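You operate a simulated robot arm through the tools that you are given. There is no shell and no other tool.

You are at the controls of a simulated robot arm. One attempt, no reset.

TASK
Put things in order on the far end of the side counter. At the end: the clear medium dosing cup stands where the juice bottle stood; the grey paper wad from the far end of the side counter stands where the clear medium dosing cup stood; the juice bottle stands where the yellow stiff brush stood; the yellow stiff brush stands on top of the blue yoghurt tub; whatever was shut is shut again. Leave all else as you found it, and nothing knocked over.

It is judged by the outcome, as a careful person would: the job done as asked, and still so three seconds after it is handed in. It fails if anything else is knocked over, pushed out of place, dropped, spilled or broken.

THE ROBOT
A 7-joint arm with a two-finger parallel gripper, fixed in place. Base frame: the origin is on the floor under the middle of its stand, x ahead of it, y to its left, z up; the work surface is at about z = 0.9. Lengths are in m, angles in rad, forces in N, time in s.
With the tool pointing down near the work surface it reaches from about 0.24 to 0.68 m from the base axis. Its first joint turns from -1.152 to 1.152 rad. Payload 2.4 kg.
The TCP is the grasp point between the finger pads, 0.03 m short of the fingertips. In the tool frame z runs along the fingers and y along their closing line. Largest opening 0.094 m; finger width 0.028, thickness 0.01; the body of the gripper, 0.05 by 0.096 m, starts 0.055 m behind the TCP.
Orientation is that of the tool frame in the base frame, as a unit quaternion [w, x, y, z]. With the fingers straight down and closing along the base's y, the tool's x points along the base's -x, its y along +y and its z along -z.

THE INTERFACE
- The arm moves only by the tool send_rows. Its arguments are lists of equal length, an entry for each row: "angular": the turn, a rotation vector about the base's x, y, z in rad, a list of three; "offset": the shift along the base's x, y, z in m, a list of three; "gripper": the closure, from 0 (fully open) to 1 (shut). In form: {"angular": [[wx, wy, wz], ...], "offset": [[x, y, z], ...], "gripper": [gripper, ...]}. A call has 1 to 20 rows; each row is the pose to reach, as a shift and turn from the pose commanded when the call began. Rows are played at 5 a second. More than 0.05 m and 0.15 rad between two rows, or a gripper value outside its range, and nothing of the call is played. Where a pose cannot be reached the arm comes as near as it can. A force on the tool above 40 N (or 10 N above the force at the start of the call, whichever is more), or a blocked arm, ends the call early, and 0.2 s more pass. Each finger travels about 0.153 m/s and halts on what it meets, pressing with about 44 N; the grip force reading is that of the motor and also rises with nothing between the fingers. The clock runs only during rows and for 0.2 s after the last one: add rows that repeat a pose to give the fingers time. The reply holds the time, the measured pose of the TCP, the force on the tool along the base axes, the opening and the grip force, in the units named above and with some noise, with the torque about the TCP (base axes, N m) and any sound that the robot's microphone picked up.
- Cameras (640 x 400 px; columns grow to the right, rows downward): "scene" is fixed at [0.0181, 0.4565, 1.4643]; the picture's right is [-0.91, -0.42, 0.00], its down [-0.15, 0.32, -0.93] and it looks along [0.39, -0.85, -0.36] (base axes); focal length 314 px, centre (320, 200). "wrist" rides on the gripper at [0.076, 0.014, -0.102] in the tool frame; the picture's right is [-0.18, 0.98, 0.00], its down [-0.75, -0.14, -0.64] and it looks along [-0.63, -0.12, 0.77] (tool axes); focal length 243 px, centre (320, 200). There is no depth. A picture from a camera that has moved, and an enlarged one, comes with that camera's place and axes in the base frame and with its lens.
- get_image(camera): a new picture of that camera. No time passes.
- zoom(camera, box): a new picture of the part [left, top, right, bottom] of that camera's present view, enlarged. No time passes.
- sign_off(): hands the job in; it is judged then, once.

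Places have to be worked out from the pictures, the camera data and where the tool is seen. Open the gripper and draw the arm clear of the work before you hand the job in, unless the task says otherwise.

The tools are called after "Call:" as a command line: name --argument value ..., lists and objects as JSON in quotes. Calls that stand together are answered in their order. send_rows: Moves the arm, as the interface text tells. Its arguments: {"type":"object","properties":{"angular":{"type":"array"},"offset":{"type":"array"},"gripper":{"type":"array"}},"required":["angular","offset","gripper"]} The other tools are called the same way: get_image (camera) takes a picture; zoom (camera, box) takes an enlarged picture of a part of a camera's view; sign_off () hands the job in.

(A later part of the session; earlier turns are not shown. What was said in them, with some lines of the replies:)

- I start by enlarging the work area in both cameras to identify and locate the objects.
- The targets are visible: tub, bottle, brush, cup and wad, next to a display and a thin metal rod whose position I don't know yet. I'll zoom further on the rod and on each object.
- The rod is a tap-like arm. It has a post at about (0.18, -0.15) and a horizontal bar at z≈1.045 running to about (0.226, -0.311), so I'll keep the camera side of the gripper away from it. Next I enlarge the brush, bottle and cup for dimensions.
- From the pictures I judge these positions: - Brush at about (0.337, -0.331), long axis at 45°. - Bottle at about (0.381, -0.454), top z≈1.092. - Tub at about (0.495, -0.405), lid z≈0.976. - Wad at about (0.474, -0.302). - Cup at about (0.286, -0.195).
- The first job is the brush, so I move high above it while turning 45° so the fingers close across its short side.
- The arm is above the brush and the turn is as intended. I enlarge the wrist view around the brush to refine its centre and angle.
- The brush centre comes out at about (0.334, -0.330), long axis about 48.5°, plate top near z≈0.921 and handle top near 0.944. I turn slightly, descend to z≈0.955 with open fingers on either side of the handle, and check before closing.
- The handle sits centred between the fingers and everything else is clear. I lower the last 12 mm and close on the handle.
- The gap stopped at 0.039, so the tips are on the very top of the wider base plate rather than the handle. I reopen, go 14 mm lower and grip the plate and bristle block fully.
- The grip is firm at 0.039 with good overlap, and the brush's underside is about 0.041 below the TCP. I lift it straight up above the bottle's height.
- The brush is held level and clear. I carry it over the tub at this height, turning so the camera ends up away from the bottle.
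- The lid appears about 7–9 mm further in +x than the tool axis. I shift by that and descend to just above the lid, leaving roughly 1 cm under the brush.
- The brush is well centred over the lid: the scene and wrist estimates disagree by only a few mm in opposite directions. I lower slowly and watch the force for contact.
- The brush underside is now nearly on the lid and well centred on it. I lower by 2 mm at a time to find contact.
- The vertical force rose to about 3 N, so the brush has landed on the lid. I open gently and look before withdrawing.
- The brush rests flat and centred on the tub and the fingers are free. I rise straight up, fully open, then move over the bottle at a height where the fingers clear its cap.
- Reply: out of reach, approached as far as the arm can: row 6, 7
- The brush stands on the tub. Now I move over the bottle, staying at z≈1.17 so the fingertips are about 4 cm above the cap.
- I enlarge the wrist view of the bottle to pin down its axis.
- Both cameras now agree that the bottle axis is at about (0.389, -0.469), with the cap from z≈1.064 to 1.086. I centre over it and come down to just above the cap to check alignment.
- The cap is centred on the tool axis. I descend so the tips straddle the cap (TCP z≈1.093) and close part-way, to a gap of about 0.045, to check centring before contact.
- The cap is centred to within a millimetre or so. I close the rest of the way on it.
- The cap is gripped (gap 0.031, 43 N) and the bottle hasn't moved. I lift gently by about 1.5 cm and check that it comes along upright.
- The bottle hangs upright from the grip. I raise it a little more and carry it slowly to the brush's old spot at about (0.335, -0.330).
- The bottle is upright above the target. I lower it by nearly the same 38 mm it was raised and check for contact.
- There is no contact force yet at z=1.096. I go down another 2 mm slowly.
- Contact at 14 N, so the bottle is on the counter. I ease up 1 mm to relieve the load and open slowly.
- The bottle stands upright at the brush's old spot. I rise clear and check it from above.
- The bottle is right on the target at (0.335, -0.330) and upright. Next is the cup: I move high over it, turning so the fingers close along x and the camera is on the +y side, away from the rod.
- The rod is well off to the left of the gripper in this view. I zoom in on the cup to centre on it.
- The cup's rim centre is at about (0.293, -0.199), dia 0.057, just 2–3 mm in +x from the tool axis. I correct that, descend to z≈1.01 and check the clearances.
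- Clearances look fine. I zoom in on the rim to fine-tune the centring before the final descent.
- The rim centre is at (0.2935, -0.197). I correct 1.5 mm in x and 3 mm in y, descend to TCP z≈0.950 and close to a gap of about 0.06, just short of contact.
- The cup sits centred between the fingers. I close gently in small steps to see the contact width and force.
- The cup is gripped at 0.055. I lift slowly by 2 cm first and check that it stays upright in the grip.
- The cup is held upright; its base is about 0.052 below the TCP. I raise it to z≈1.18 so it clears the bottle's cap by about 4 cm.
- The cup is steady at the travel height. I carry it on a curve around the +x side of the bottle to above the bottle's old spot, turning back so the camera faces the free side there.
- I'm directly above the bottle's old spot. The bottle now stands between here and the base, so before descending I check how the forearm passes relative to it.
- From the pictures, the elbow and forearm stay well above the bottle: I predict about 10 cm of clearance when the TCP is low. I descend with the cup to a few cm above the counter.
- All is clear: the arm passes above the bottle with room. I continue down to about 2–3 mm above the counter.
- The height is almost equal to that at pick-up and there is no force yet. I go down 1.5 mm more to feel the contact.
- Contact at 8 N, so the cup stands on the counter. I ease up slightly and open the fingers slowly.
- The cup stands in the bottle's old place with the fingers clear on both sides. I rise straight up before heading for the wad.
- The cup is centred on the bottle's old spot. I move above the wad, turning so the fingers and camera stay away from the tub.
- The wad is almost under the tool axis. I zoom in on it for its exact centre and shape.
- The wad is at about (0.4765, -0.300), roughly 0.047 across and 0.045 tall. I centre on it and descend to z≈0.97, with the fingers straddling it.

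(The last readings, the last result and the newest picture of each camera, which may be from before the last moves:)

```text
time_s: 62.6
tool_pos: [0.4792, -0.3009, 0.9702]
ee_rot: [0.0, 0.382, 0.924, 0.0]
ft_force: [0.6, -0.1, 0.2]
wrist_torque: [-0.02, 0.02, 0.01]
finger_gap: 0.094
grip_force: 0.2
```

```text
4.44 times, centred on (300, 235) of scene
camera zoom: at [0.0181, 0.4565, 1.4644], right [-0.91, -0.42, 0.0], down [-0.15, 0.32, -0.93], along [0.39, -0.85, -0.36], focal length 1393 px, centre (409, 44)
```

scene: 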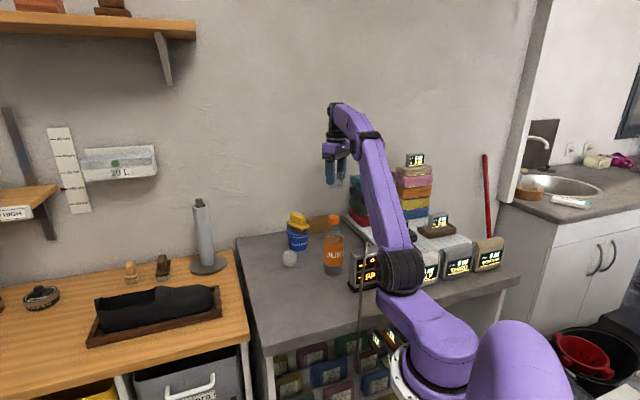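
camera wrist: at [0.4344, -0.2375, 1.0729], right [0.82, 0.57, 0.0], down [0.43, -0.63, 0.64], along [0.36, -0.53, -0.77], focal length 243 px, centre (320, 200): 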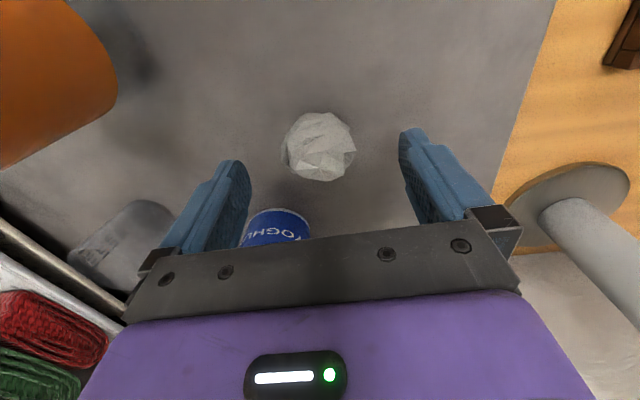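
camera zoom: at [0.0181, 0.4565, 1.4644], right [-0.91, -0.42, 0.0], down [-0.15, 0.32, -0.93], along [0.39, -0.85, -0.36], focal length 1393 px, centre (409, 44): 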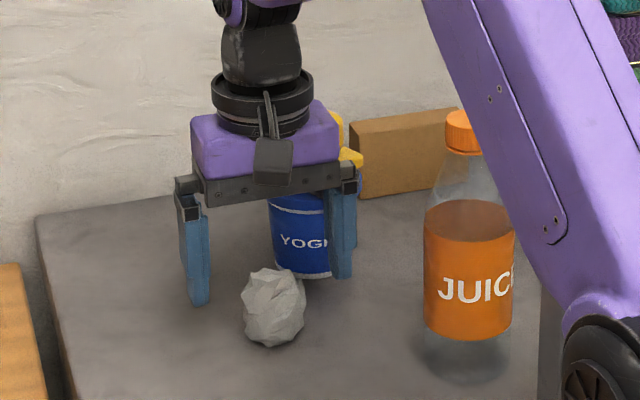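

The wad is centred between the fingers, and the tub and brush are clear of the hand. I lower to z≈0.937 and close on the wad.

Call:
send_rows --angular '[[0, 0, 0], [0, 0, 0], [0, 0, 0], [0, 0, 0], [0, 0, 0], [0, 0, 0], [0, 0, 0], [0, 0, 0]]' --offset '[[-0.001, 0, -0.012], [-0.0015, 0, -0.024], [-0.0015, 0, -0.033], [-0.0015, 0, -0.033], [-0.0015, 0, -0.033], [-0.0015, 0, -0.033], [-0.0015, 0, -0.033], [-0.0015, 0, -0.033]]' --gripper '[0, 0, 0, 0.25, 0.4, 0.5, 0.56, 0.56]'

Call:
zoom --camera "wrist" --box '[200, 60, 440, 260]'

Call:
zoom --camera "scene" --box '[250, 190, 350, 280]'

```text
time_s: 64.4
tool_pos: [0.4745, -0.2997, 0.9389]
ee_rot: [0.001, 0.381, 0.924, -0.001]
ft_force: [0.2, -0.5, -0.3]
wrist_torque: [-0.01, -0.02, 0.01]
finger_gap: 0.0426
grip_force: 25.8
```

```text
2.00 times, centred on (320, 160) of wrist
camera zoom: at [0.4315, -0.2355, 1.0401], right [0.82, 0.57, 0.0], down [0.43, -0.63, 0.64], along [0.36, -0.53, -0.77], focal length 485 px, centre (320, 280)
```

zoom: 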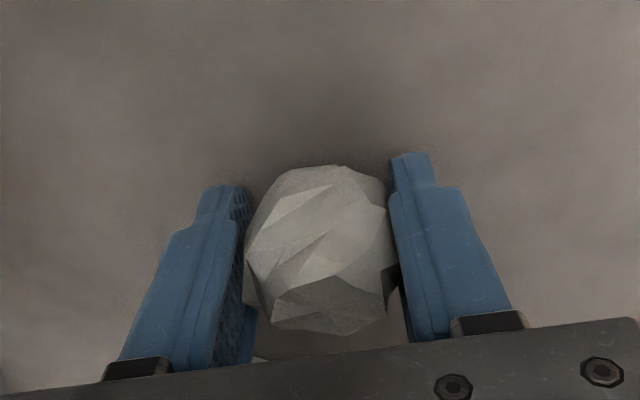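

```text
4.44 times, centred on (300, 235) of scene
camera zoom: at [0.0181, 0.4565, 1.4644], right [-0.91, -0.42, 0.0], down [-0.15, 0.32, -0.93], along [0.39, -0.85, -0.36], focal length 1393 px, centre (409, 44)
```

zoom: 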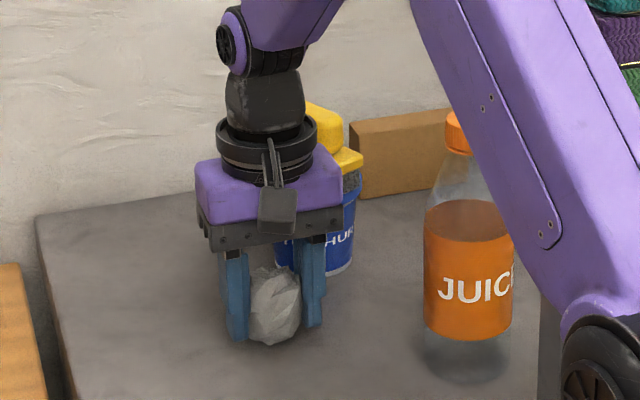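

Contact at about 0.043 with moderate force. I close a little more for a secure hold and lift 2 cm to check.

Call:
send_rows --angular '[[0, 0, 0], [0, 0, 0], [0, 0, 0.0], [0, 0, 0], [0, 0, 0], [0, 0, 0], [0, 0, 0], [0, 0, 0]]' --offset '[[0, 0, 0], [0, 0, 0], [0, 0, 0.003], [0, 0, 0.007], [0, 0, 0.012], [0, 0, 0.017], [0, 0, 0.02], [0, 0, 0.02]]' --gripper '[0.6, 0.6, 0.6, 0.6, 0.6, 0.6, 0.6, 0.6]'

Call:
zoom --camera "scene" --box '[250, 190, 350, 280]'

Call:
zoom --camera "wrist" --box '[200, 60, 440, 260]'

```text
time_s: 66.2
tool_pos: [0.476, -0.2998, 0.9577]
ee_rot: [0.0, 0.382, 0.924, 0.0]
ft_force: [-0.6, 0.8, -0.1]
wrist_torque: [0.0, 0.05, -0.02]
finger_gap: 0.0409
grip_force: 43.7
```

```text
4.44 times, centred on (300, 235) of scene
camera zoom: at [0.0181, 0.4565, 1.4644], right [-0.91, -0.42, 0.0], down [-0.15, 0.32, -0.93], along [0.39, -0.85, -0.36], focal length 1393 px, centre (409, 44)
```

zoom: 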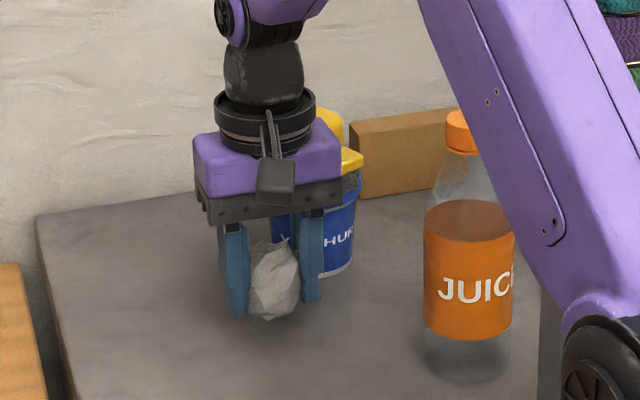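

```text
2.00 times, centred on (320, 160) of wrist
camera zoom: at [0.4324, -0.2365, 1.06], right [0.82, 0.57, 0.0], down [0.43, -0.63, 0.64], along [0.36, -0.53, -0.77], focal length 485 px, centre (320, 280)
```

zoom: 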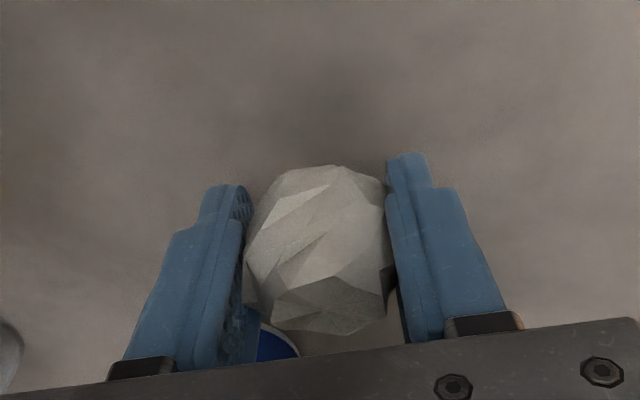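

The wad is held firmly. I lift it to z≈1.15, above the bottle's top.

Call:
send_rows --angular '[[0, 0, 0], [0, 0, 0], [0, 0, 0], [0, 0, 0], [0, 0, 0], [0, 0, 0], [0, 0, 0], [0, 0, 0], [0, 0, 0]]' --offset '[[0, 0, 0.01], [0, 0, 0.03], [0, 0, 0.055], [0, 0, 0.085], [0, 0, 0.115], [0, 0, 0.145], [0, 0, 0.175], [0, 0, 0.195], [0, 0, 0.195]]' --gripper '[0.6, 0.6, 0.6, 0.6, 0.6, 0.6, 0.6, 0.6, 0.6]'

Call:
send_rows --angular '[[0, 0, -0.04], [0, 0, -0.1], [0, 0, -0.17], [0, 0, -0.24], [0, 0, -0.31], [0, 0, -0.38], [0, 0, -0.45], [0, 0, -0.52], [0, 0, -0.59], [0, 0, -0.66], [0, 0, -0.72], [0, 0, -0.765], [0, 0, -0.785], [0, 0, -0.785]]' --offset '[[-0.006, 0.004, 0], [-0.018, 0.01, 0], [-0.034, 0.019, 0], [-0.05, 0.028, 0], [-0.066, 0.037, 0], [-0.082, 0.046, 0], [-0.098, 0.055, 0], [-0.114, 0.064, 0], [-0.13, 0.073, 0], [-0.146, 0.082, 0], [-0.16, 0.09, 0], [-0.172, 0.097, 0], [-0.18, 0.102, 0], [-0.1815, 0.1025, 0]]' --gripper '[0.6, 0.6, 0.6, 0.6, 0.6, 0.6, 0.6, 0.6, 0.6, 0.6, 0.6, 0.6, 0.6, 0.6]'

Call:
get_image --camera "wrist"

Call:
zoom --camera "scene" --box '[250, 150, 400, 310]'

```text
time_s: 68.2
tool_pos: [0.4748, -0.2977, 1.1542]
ee_rot: [0.0, 0.382, 0.924, 0.001]
ft_force: [0.1, 0.9, -0.6]
wrist_torque: [-0.02, 0.02, -0.03]
finger_gap: 0.0406
grip_force: 44.3
```

```text
time_s: 71.2
tool_pos: [0.2936, -0.1969, 1.1506]
ee_rot: [0.0, 0.707, 0.708, 0.0]
ft_force: [0.0, -0.2, 0.5]
wrist_torque: [0.02, -0.05, 0.01]
finger_gap: 0.0405
grip_force: 44.0
```

```text
taken
camera wrist: at [0.3071, -0.1212, 1.2541], right [0.98, -0.18, 0.0], down [-0.14, -0.75, 0.64], along [-0.12, -0.63, -0.77], focal length 243 px, centre (320, 200)
```

wrist: 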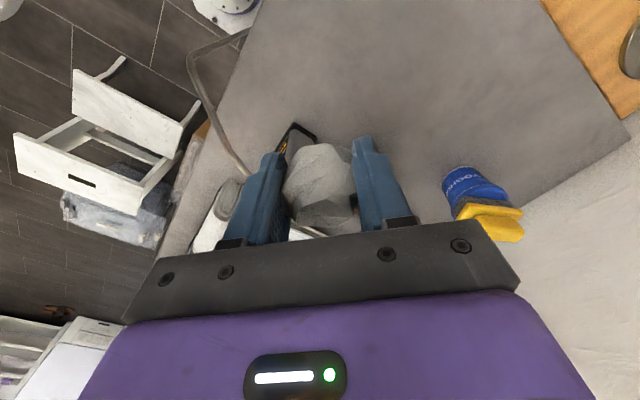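

```text
2.50 times, centred on (325, 230) of scene
camera zoom: at [0.0181, 0.4565, 1.4643], right [-0.91, -0.42, 0.0], down [-0.15, 0.32, -0.93], along [0.39, -0.85, -0.36], focal length 784 px, centre (308, 125)
```

zoom: 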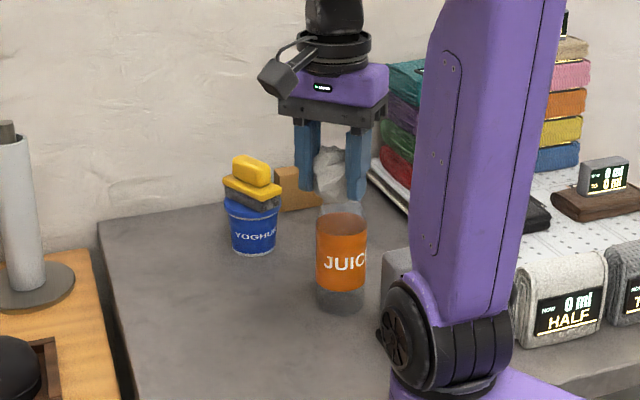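

The wad is above the cup's old spot. I descend to about 2 cm above the counter and look.

Call:
send_rows --angular '[[0, 0, 0], [0, 0, 0], [0, 0, 0], [0, 0, 0], [0, 0, 0], [0, 0, 0], [0, 0, 0], [0, 0, 0], [0, 0, 0]]' --offset '[[0, 0, -0.02], [0, 0, -0.045], [0, 0, -0.07], [0, 0, -0.095], [0, 0, -0.12], [0, 0, -0.145], [0, 0, -0.17], [0, 0, -0.19], [0, 0, -0.19]]' --gripper '[0.6, 0.6, 0.6, 0.6, 0.6, 0.6, 0.6, 0.6, 0.6]'

Call:
get_image --camera "wrist"

Call:
zoom --camera "scene" --box '[280, 220, 400, 320]'

```text
time_s: 73.2
tool_pos: [0.2944, -0.1964, 0.9632]
ee_rot: [0.0, 0.706, 0.708, 0.0]
ft_force: [0.7, 0.7, 0.4]
wrist_torque: [0.03, 0.02, 0.02]
finger_gap: 0.0403
grip_force: 43.8
```

```text
taken
camera wrist: at [0.3084, -0.1209, 1.0648], right [0.98, -0.18, 0.0], down [-0.14, -0.75, 0.64], along [-0.12, -0.63, -0.77], focal length 243 px, centre (320, 200)
```

wrist: 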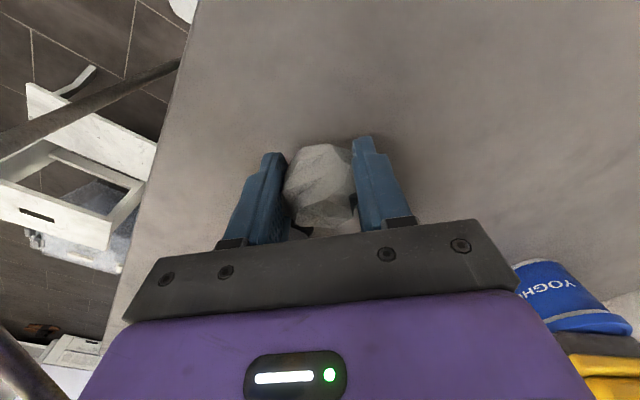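

```text
4.00 times, centred on (340, 270) of scene
camera zoom: at [0.0181, 0.4565, 1.4644], right [-0.91, -0.42, 0.0], down [-0.15, 0.32, -0.93], along [0.39, -0.85, -0.36], focal length 1254 px, centre (240, -80)
```

zoom: 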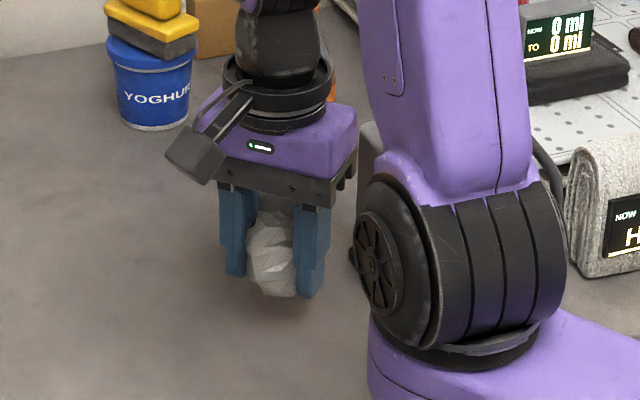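

Everything is clear. I lower the wad the remaining distance, to just above the height at which it was gripped.

Call:
send_rows --angular '[[0, 0, 0], [0, 0, 0], [0, 0, 0], [0, 0, 0], [0, 0, 0], [0, 0, 0]]' --offset '[[0, -0.001, -0.007], [0, -0.001, -0.014], [0, -0.001, -0.019], [0, -0.001, -0.022], [0, -0.001, -0.023], [0, -0.001, -0.023]]' --gripper '[0.6, 0.6, 0.6, 0.6, 0.6, 0.6]'

```text
time_s: 74.6
tool_pos: [0.2944, -0.1972, 0.9399]
ee_rot: [0.0, 0.707, 0.708, 0.0]
ft_force: [-0.5, 0.2, -0.1]
wrist_torque: [-0.02, -0.02, -0.01]
finger_gap: 0.0403
grip_force: 44.4
```

The height is 0.940 and there is no contact yet. I feel for the counter with one more millimetre or so.

Call:
send_rows --angular '[[0, 0, 0], [0, 0, 0], [0, 0, 0]]' --offset '[[0, 0, -0.001], [0, 0, -0.002], [0, 0, -0.002]]' --gripper '[0.6, 0.6, 0.6]'

Call:
zoom --camera "scene" --box '[310, 260, 360, 310]'

```text
time_s: 75.4
tool_pos: [0.2934, -0.1973, 0.9391]
ee_rot: [0.0, 0.706, 0.708, 0.0]
ft_force: [0.4, 0.7, -0.5]
wrist_torque: [0.02, 0.0, 0.01]
finger_gap: 0.04
grip_force: 44.5
```

```text
8.00 times, centred on (335, 285) of scene
camera zoom: at [0.0181, 0.4565, 1.4644], right [-0.91, -0.42, 0.0], down [-0.15, 0.32, -0.93], along [0.39, -0.85, -0.36], focal length 2508 px, centre (200, -480)
```

zoom: 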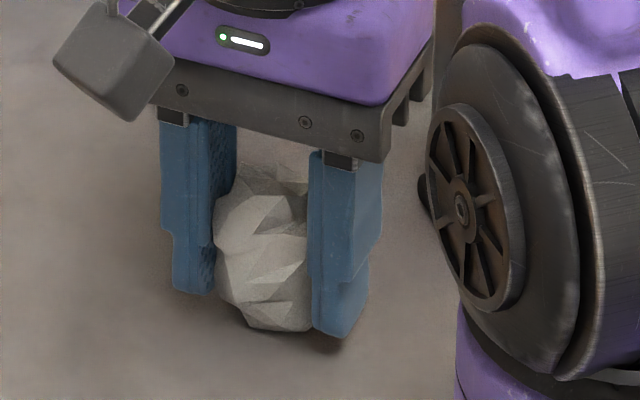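

Still no contact; the wad probably shifted up slightly in the grip. The tips are at about 0.909, so I lower another 2 mm.

Call:
send_rows --angular '[[0, 0, 0], [0, 0, 0], [0, 0, 0]]' --offset '[[0, 0, -0.001], [0, 0, -0.002], [0, 0, -0.002]]' --gripper '[0.6, 0.6, 0.6]'

```text
time_s: 76.1
tool_pos: [0.2942, -0.1976, 0.938]
ee_rot: [0.001, 0.706, 0.708, 0.0]
ft_force: [-2.3, 2.0, 14.0]
wrist_torque: [-0.08, 0.05, -0.03]
finger_gap: 0.0404
grip_force: 44.3
stopped in row 3: the force on the tool passed its limit at 43 N (the readings are from after the stop); the commanded pose is now the measured one
```

The wad has touched down. I ease up 1 mm to unload and open slowly.

Call:
send_rows --angular '[[0, 0, 0], [0, 0, 0], [0, 0, 0], [0, 0, 0], [0, 0, 0], [0, 0, 0], [0, 0, 0]]' --offset '[[0, 0, 0.001], [0, 0, 0.001], [0, 0, 0.001], [0, 0, 0.001], [0, 0, 0.001], [0, 0, 0.001], [0, 0, 0.001]]' --gripper '[0.58, 0.54, 0.48, 0.4, 0.25, 0.1, 0.05]'

Call:
get_image --camera "wrist"

Call:
zoom --camera "scene" --box '[310, 260, 360, 310]'

```text
time_s: 77.7
tool_pos: [0.2954, -0.1974, 0.9384]
ee_rot: [0.001, 0.706, 0.708, 0.0]
ft_force: [-0.2, 0.6, 0.2]
wrist_torque: [-0.02, 0.01, 0.0]
finger_gap: 0.0892
grip_force: 0.1
```

```text
taken
camera wrist: at [0.3087, -0.121, 1.0401], right [0.98, -0.18, 0.0], down [-0.14, -0.75, 0.64], along [-0.12, -0.63, -0.77], focal length 243 px, centre (320, 200)
```

wrist: 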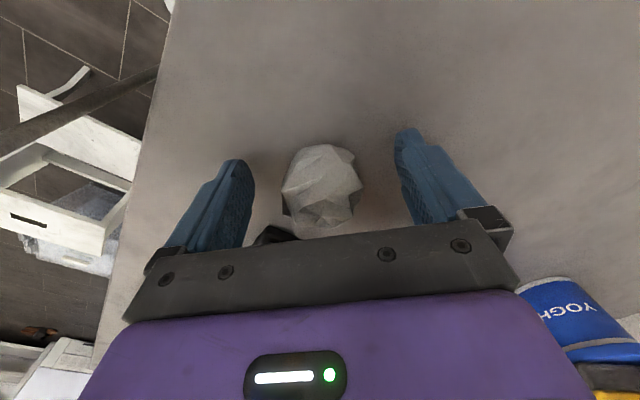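

```text
8.00 times, centred on (335, 285) of scene
camera zoom: at [0.0181, 0.4565, 1.4643], right [-0.91, -0.42, 0.0], down [-0.15, 0.32, -0.93], along [0.39, -0.85, -0.36], focal length 2508 px, centre (200, -480)
```

zoom: 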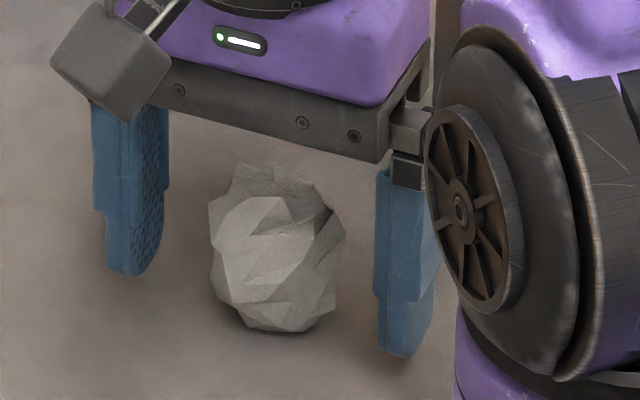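

The wad stands at the cup's old spot with the fingers clear. I rise straight up and check the whole arrangement.

Call:
send_rows --angular '[[0, 0, 0], [0, 0, 0], [0, 0, 0], [0, 0, 0], [0, 0, 0], [0, 0, 0], [0, 0, 0], [0, 0, 0], [0, 0, 0], [0, 0, 0]]' --offset '[[0, 0, 0.01], [0, 0, 0.03], [0, 0, 0.06], [0, 0, 0.09], [0, 0, 0.12], [0, 0, 0.15], [0, 0, 0.185], [0, 0, 0.22], [0, 0, 0.25], [0, 0, 0.25]]' --gripper '[0.02, 0, 0, 0, 0, 0, 0, 0, 0, 0]'

Call:
get_image --camera "wrist"

Call:
get_image --camera "scene"

Call:
zoom --camera "scene" --box '[250, 180, 400, 310]'

```text
time_s: 79.9
tool_pos: [0.2927, -0.1954, 1.1888]
ee_rot: [0.001, 0.706, 0.708, 0.0]
ft_force: [0.2, 0.5, -0.1]
wrist_torque: [-0.01, 0.0, -0.02]
finger_gap: 0.094
grip_force: 0.0
```

```text
taken
camera wrist: at [0.3074, -0.1197, 1.2895], right [0.98, -0.18, 0.0], down [-0.14, -0.75, 0.64], along [-0.12, -0.63, -0.77], focal length 243 px, centre (320, 200)
```

wrist: 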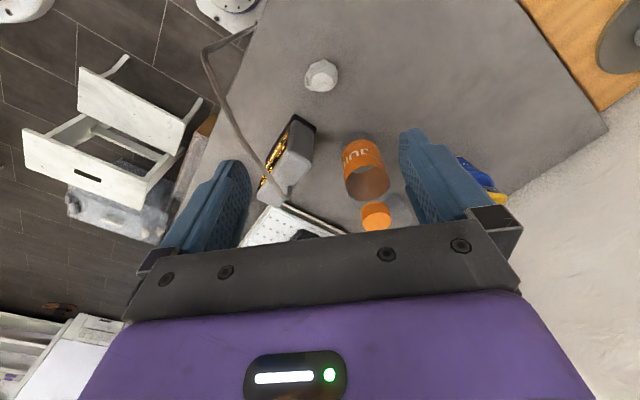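

```text
taken
```

scene: 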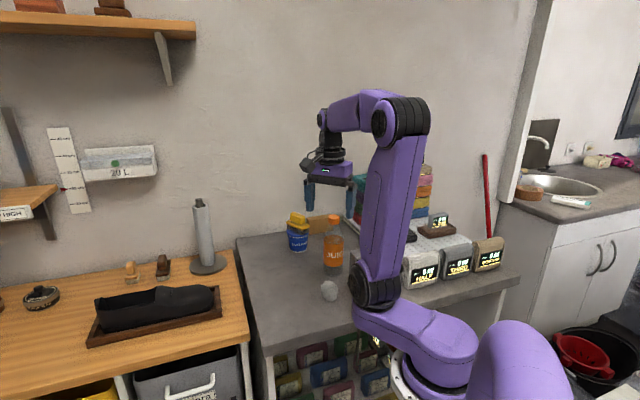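

```text
3.08 times, centred on (325, 245) of scene
camera zoom: at [0.0181, 0.4565, 1.4644], right [-0.91, -0.42, 0.0], down [-0.15, 0.32, -0.93], along [0.39, -0.85, -0.36], focal length 965 px, centre (305, 62)
```

zoom: 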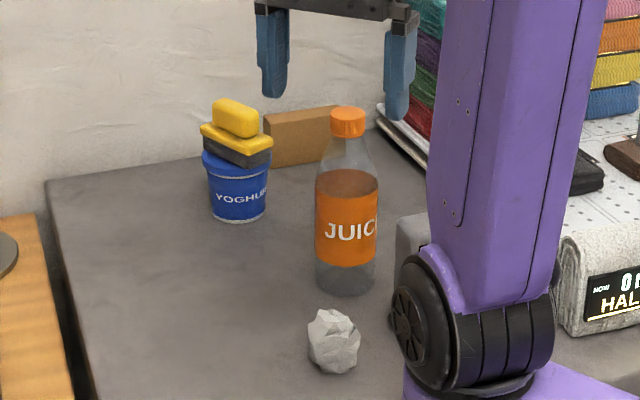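

All items look upright. I draw the arm back to its starting pose, high and clear, which also gives the wrist camera the original overview for a final check.

Call:
send_rows --angular '[[0, 0, 0.1], [0, 0, 0.22], [0, 0, 0.34], [0, 0, 0.46], [0, 0, 0.58], [0, 0, 0.7], [0, 0, 0.82], [0, 0, 0.94], [0, 0, 1.06], [0, 0, 1.18], [0, 0, 1.3], [0, 0, 1.42], [0, 0, 1.52], [0, 0, 1.57], [0, 0, 1.57]]' --offset '[[-0.003, -0.003, 0.006], [-0.008, -0.007, 0.012], [-0.013, -0.012, 0.018], [-0.018, -0.017, 0.024], [-0.023, -0.022, 0.024], [-0.028, -0.027, 0.024], [-0.033, -0.032, 0.024], [-0.038, -0.036, 0.024], [-0.043, -0.04, 0.024], [-0.048, -0.045, 0.024], [-0.053, -0.049, 0.024], [-0.058, -0.053, 0.024], [-0.062, -0.056, 0.024], [-0.063, -0.057, 0.024], [-0.063, -0.057, 0.024]]' --gripper '[0, 0, 0, 0, 0, 0, 0, 0, 0, 0, 0, 0, 0, 0, 0]'

Call:
get_image --camera "wrist"

Call:
zoom --camera "wrist" --box '[160, 20, 480, 260]'

Call:
zoom --camera "scene" --box '[230, 180, 390, 310]'

```text
time_s: 83.1
tool_pos: [0.2311, -0.254, 1.2114]
ee_rot: [0.002, -0.001, 1.0, 0.001]
ft_force: [-0.4, 0.0, 0.3]
wrist_torque: [0.02, 0.01, -0.01]
finger_gap: 0.094
grip_force: 0.0
```

```text
taken
camera wrist: at [0.1555, -0.2417, 1.3142], right [0.18, 0.98, 0.0], down [0.75, -0.14, 0.64], along [0.63, -0.12, -0.77], focal length 243 px, centre (320, 200)
```

wrist: 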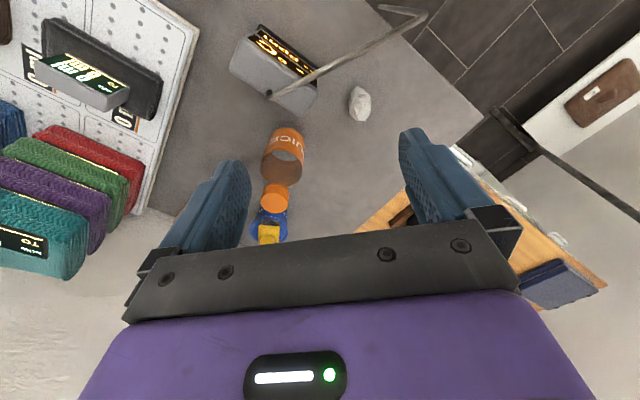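

```text
1.67 times, centred on (320, 140) of wrist
camera zoom: at [0.1555, -0.2417, 1.3142], right [0.18, 0.98, 0.0], down [0.75, -0.14, 0.64], along [0.63, -0.12, -0.77], focal length 404 px, centre (320, 300)
```

zoom: 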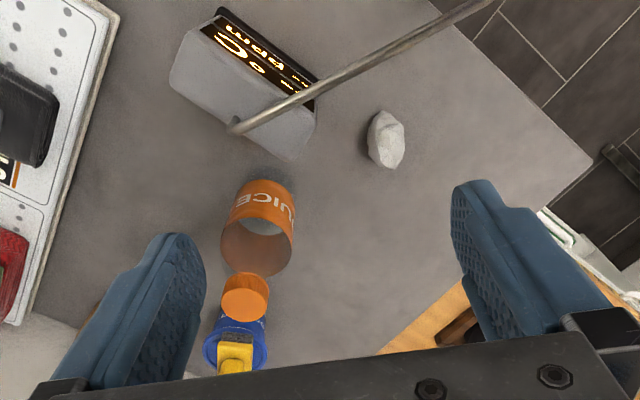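

```text
3.08 times, centred on (310, 245) of scene
camera zoom: at [0.0181, 0.4565, 1.4644], right [-0.91, -0.42, 0.0], down [-0.15, 0.32, -0.93], along [0.39, -0.85, -0.36], focal length 965 px, centre (351, 62)
```

zoom: 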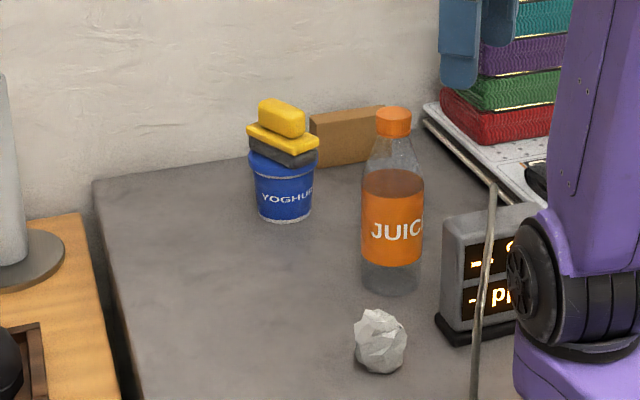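

The display, rod and tub are unchanged, and the bottle, brush and wad are in place. The cup is hidden behind the left finger here, so I turn the hand a little to see it.

Call:
send_rows --angular '[[0, 0, -0.12], [0, 0, -0.24], [0, 0, -0.36], [0, 0, -0.48], [0, 0, -0.48]]' --offset '[[0, 0, 0], [0, 0, 0], [0, 0, 0], [0, 0, 0], [0, 0, 0]]' --gripper '[0, 0, 0, 0, 0]'

Call:
zoom --camera "wrist" --box '[200, 20, 440, 230]'

Call:
zoom --camera "scene" --box '[315, 200, 365, 250]'

```text
time_s: 84.3
tool_pos: [0.2312, -0.255, 1.2114]
ee_rot: [0.0, 0.238, 0.971, 0.001]
ft_force: [0.7, 0.3, 0.2]
wrist_torque: [0.0, 0.03, 0.01]
finger_gap: 0.094
grip_force: 0.0
```

```text
1.90 times, centred on (320, 125) of wrist
camera zoom: at [0.1701, -0.2077, 1.3134], right [0.62, 0.79, 0.0], down [0.6, -0.47, 0.64], along [0.51, -0.4, -0.77], focal length 462 px, centre (320, 343)
```

zoom: 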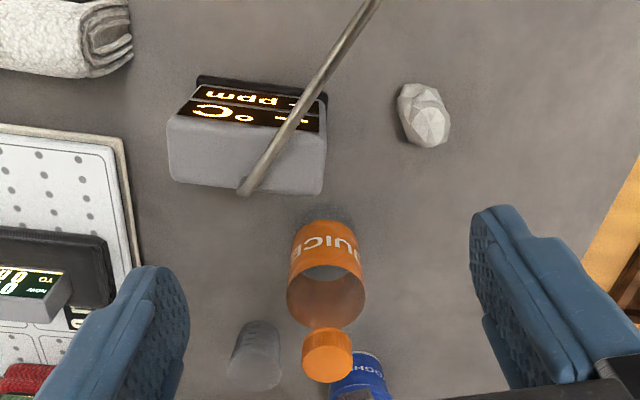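

```text
8.00 times, centred on (340, 225) of scene
camera zoom: at [0.0181, 0.4565, 1.4643], right [-0.91, -0.42, 0.0], down [-0.15, 0.32, -0.93], along [0.39, -0.85, -0.36], focal length 2508 px, centre (160, 0)
```

zoom: 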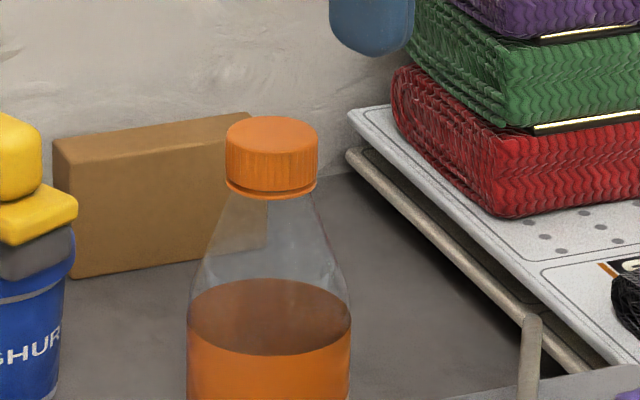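

The final check shows:
- The cup stands upright on the bottle's old spot.
- The bottle stands on the brush's old spot.
- The brush is on the tub.
- The wad is on the cup's old spot.
- Nothing else has been disturbed and nothing was opened.

The gripper is open and the arm is clear, so I hand the job in.

Call:
sign_off

```text
The job is handed in.
```

I've handed the job in with all four items moved as asked. In the last pictures everything was upright, and nothing else had moved.

- **Cup:** the clear medium dosing cup stands where the juice bottle stood.
- **Wad:** the grey paper wad is where the cup stood. It met the counter with a brief 43 N push as I set it down, and it looked undamaged afterwards.
- **Bottle:** the juice bottle stands where the brush stood. I lifted it by its cap, which stayed on.
- **Brush:** the yellow stiff brush rests flat and centred on the yoghurt tub's lid.

By my estimates from the pictures, each item is within about 5 mm of its target. I opened nothing, so there was nothing to shut again. The gripper is open and the arm is raised clear of the counter.
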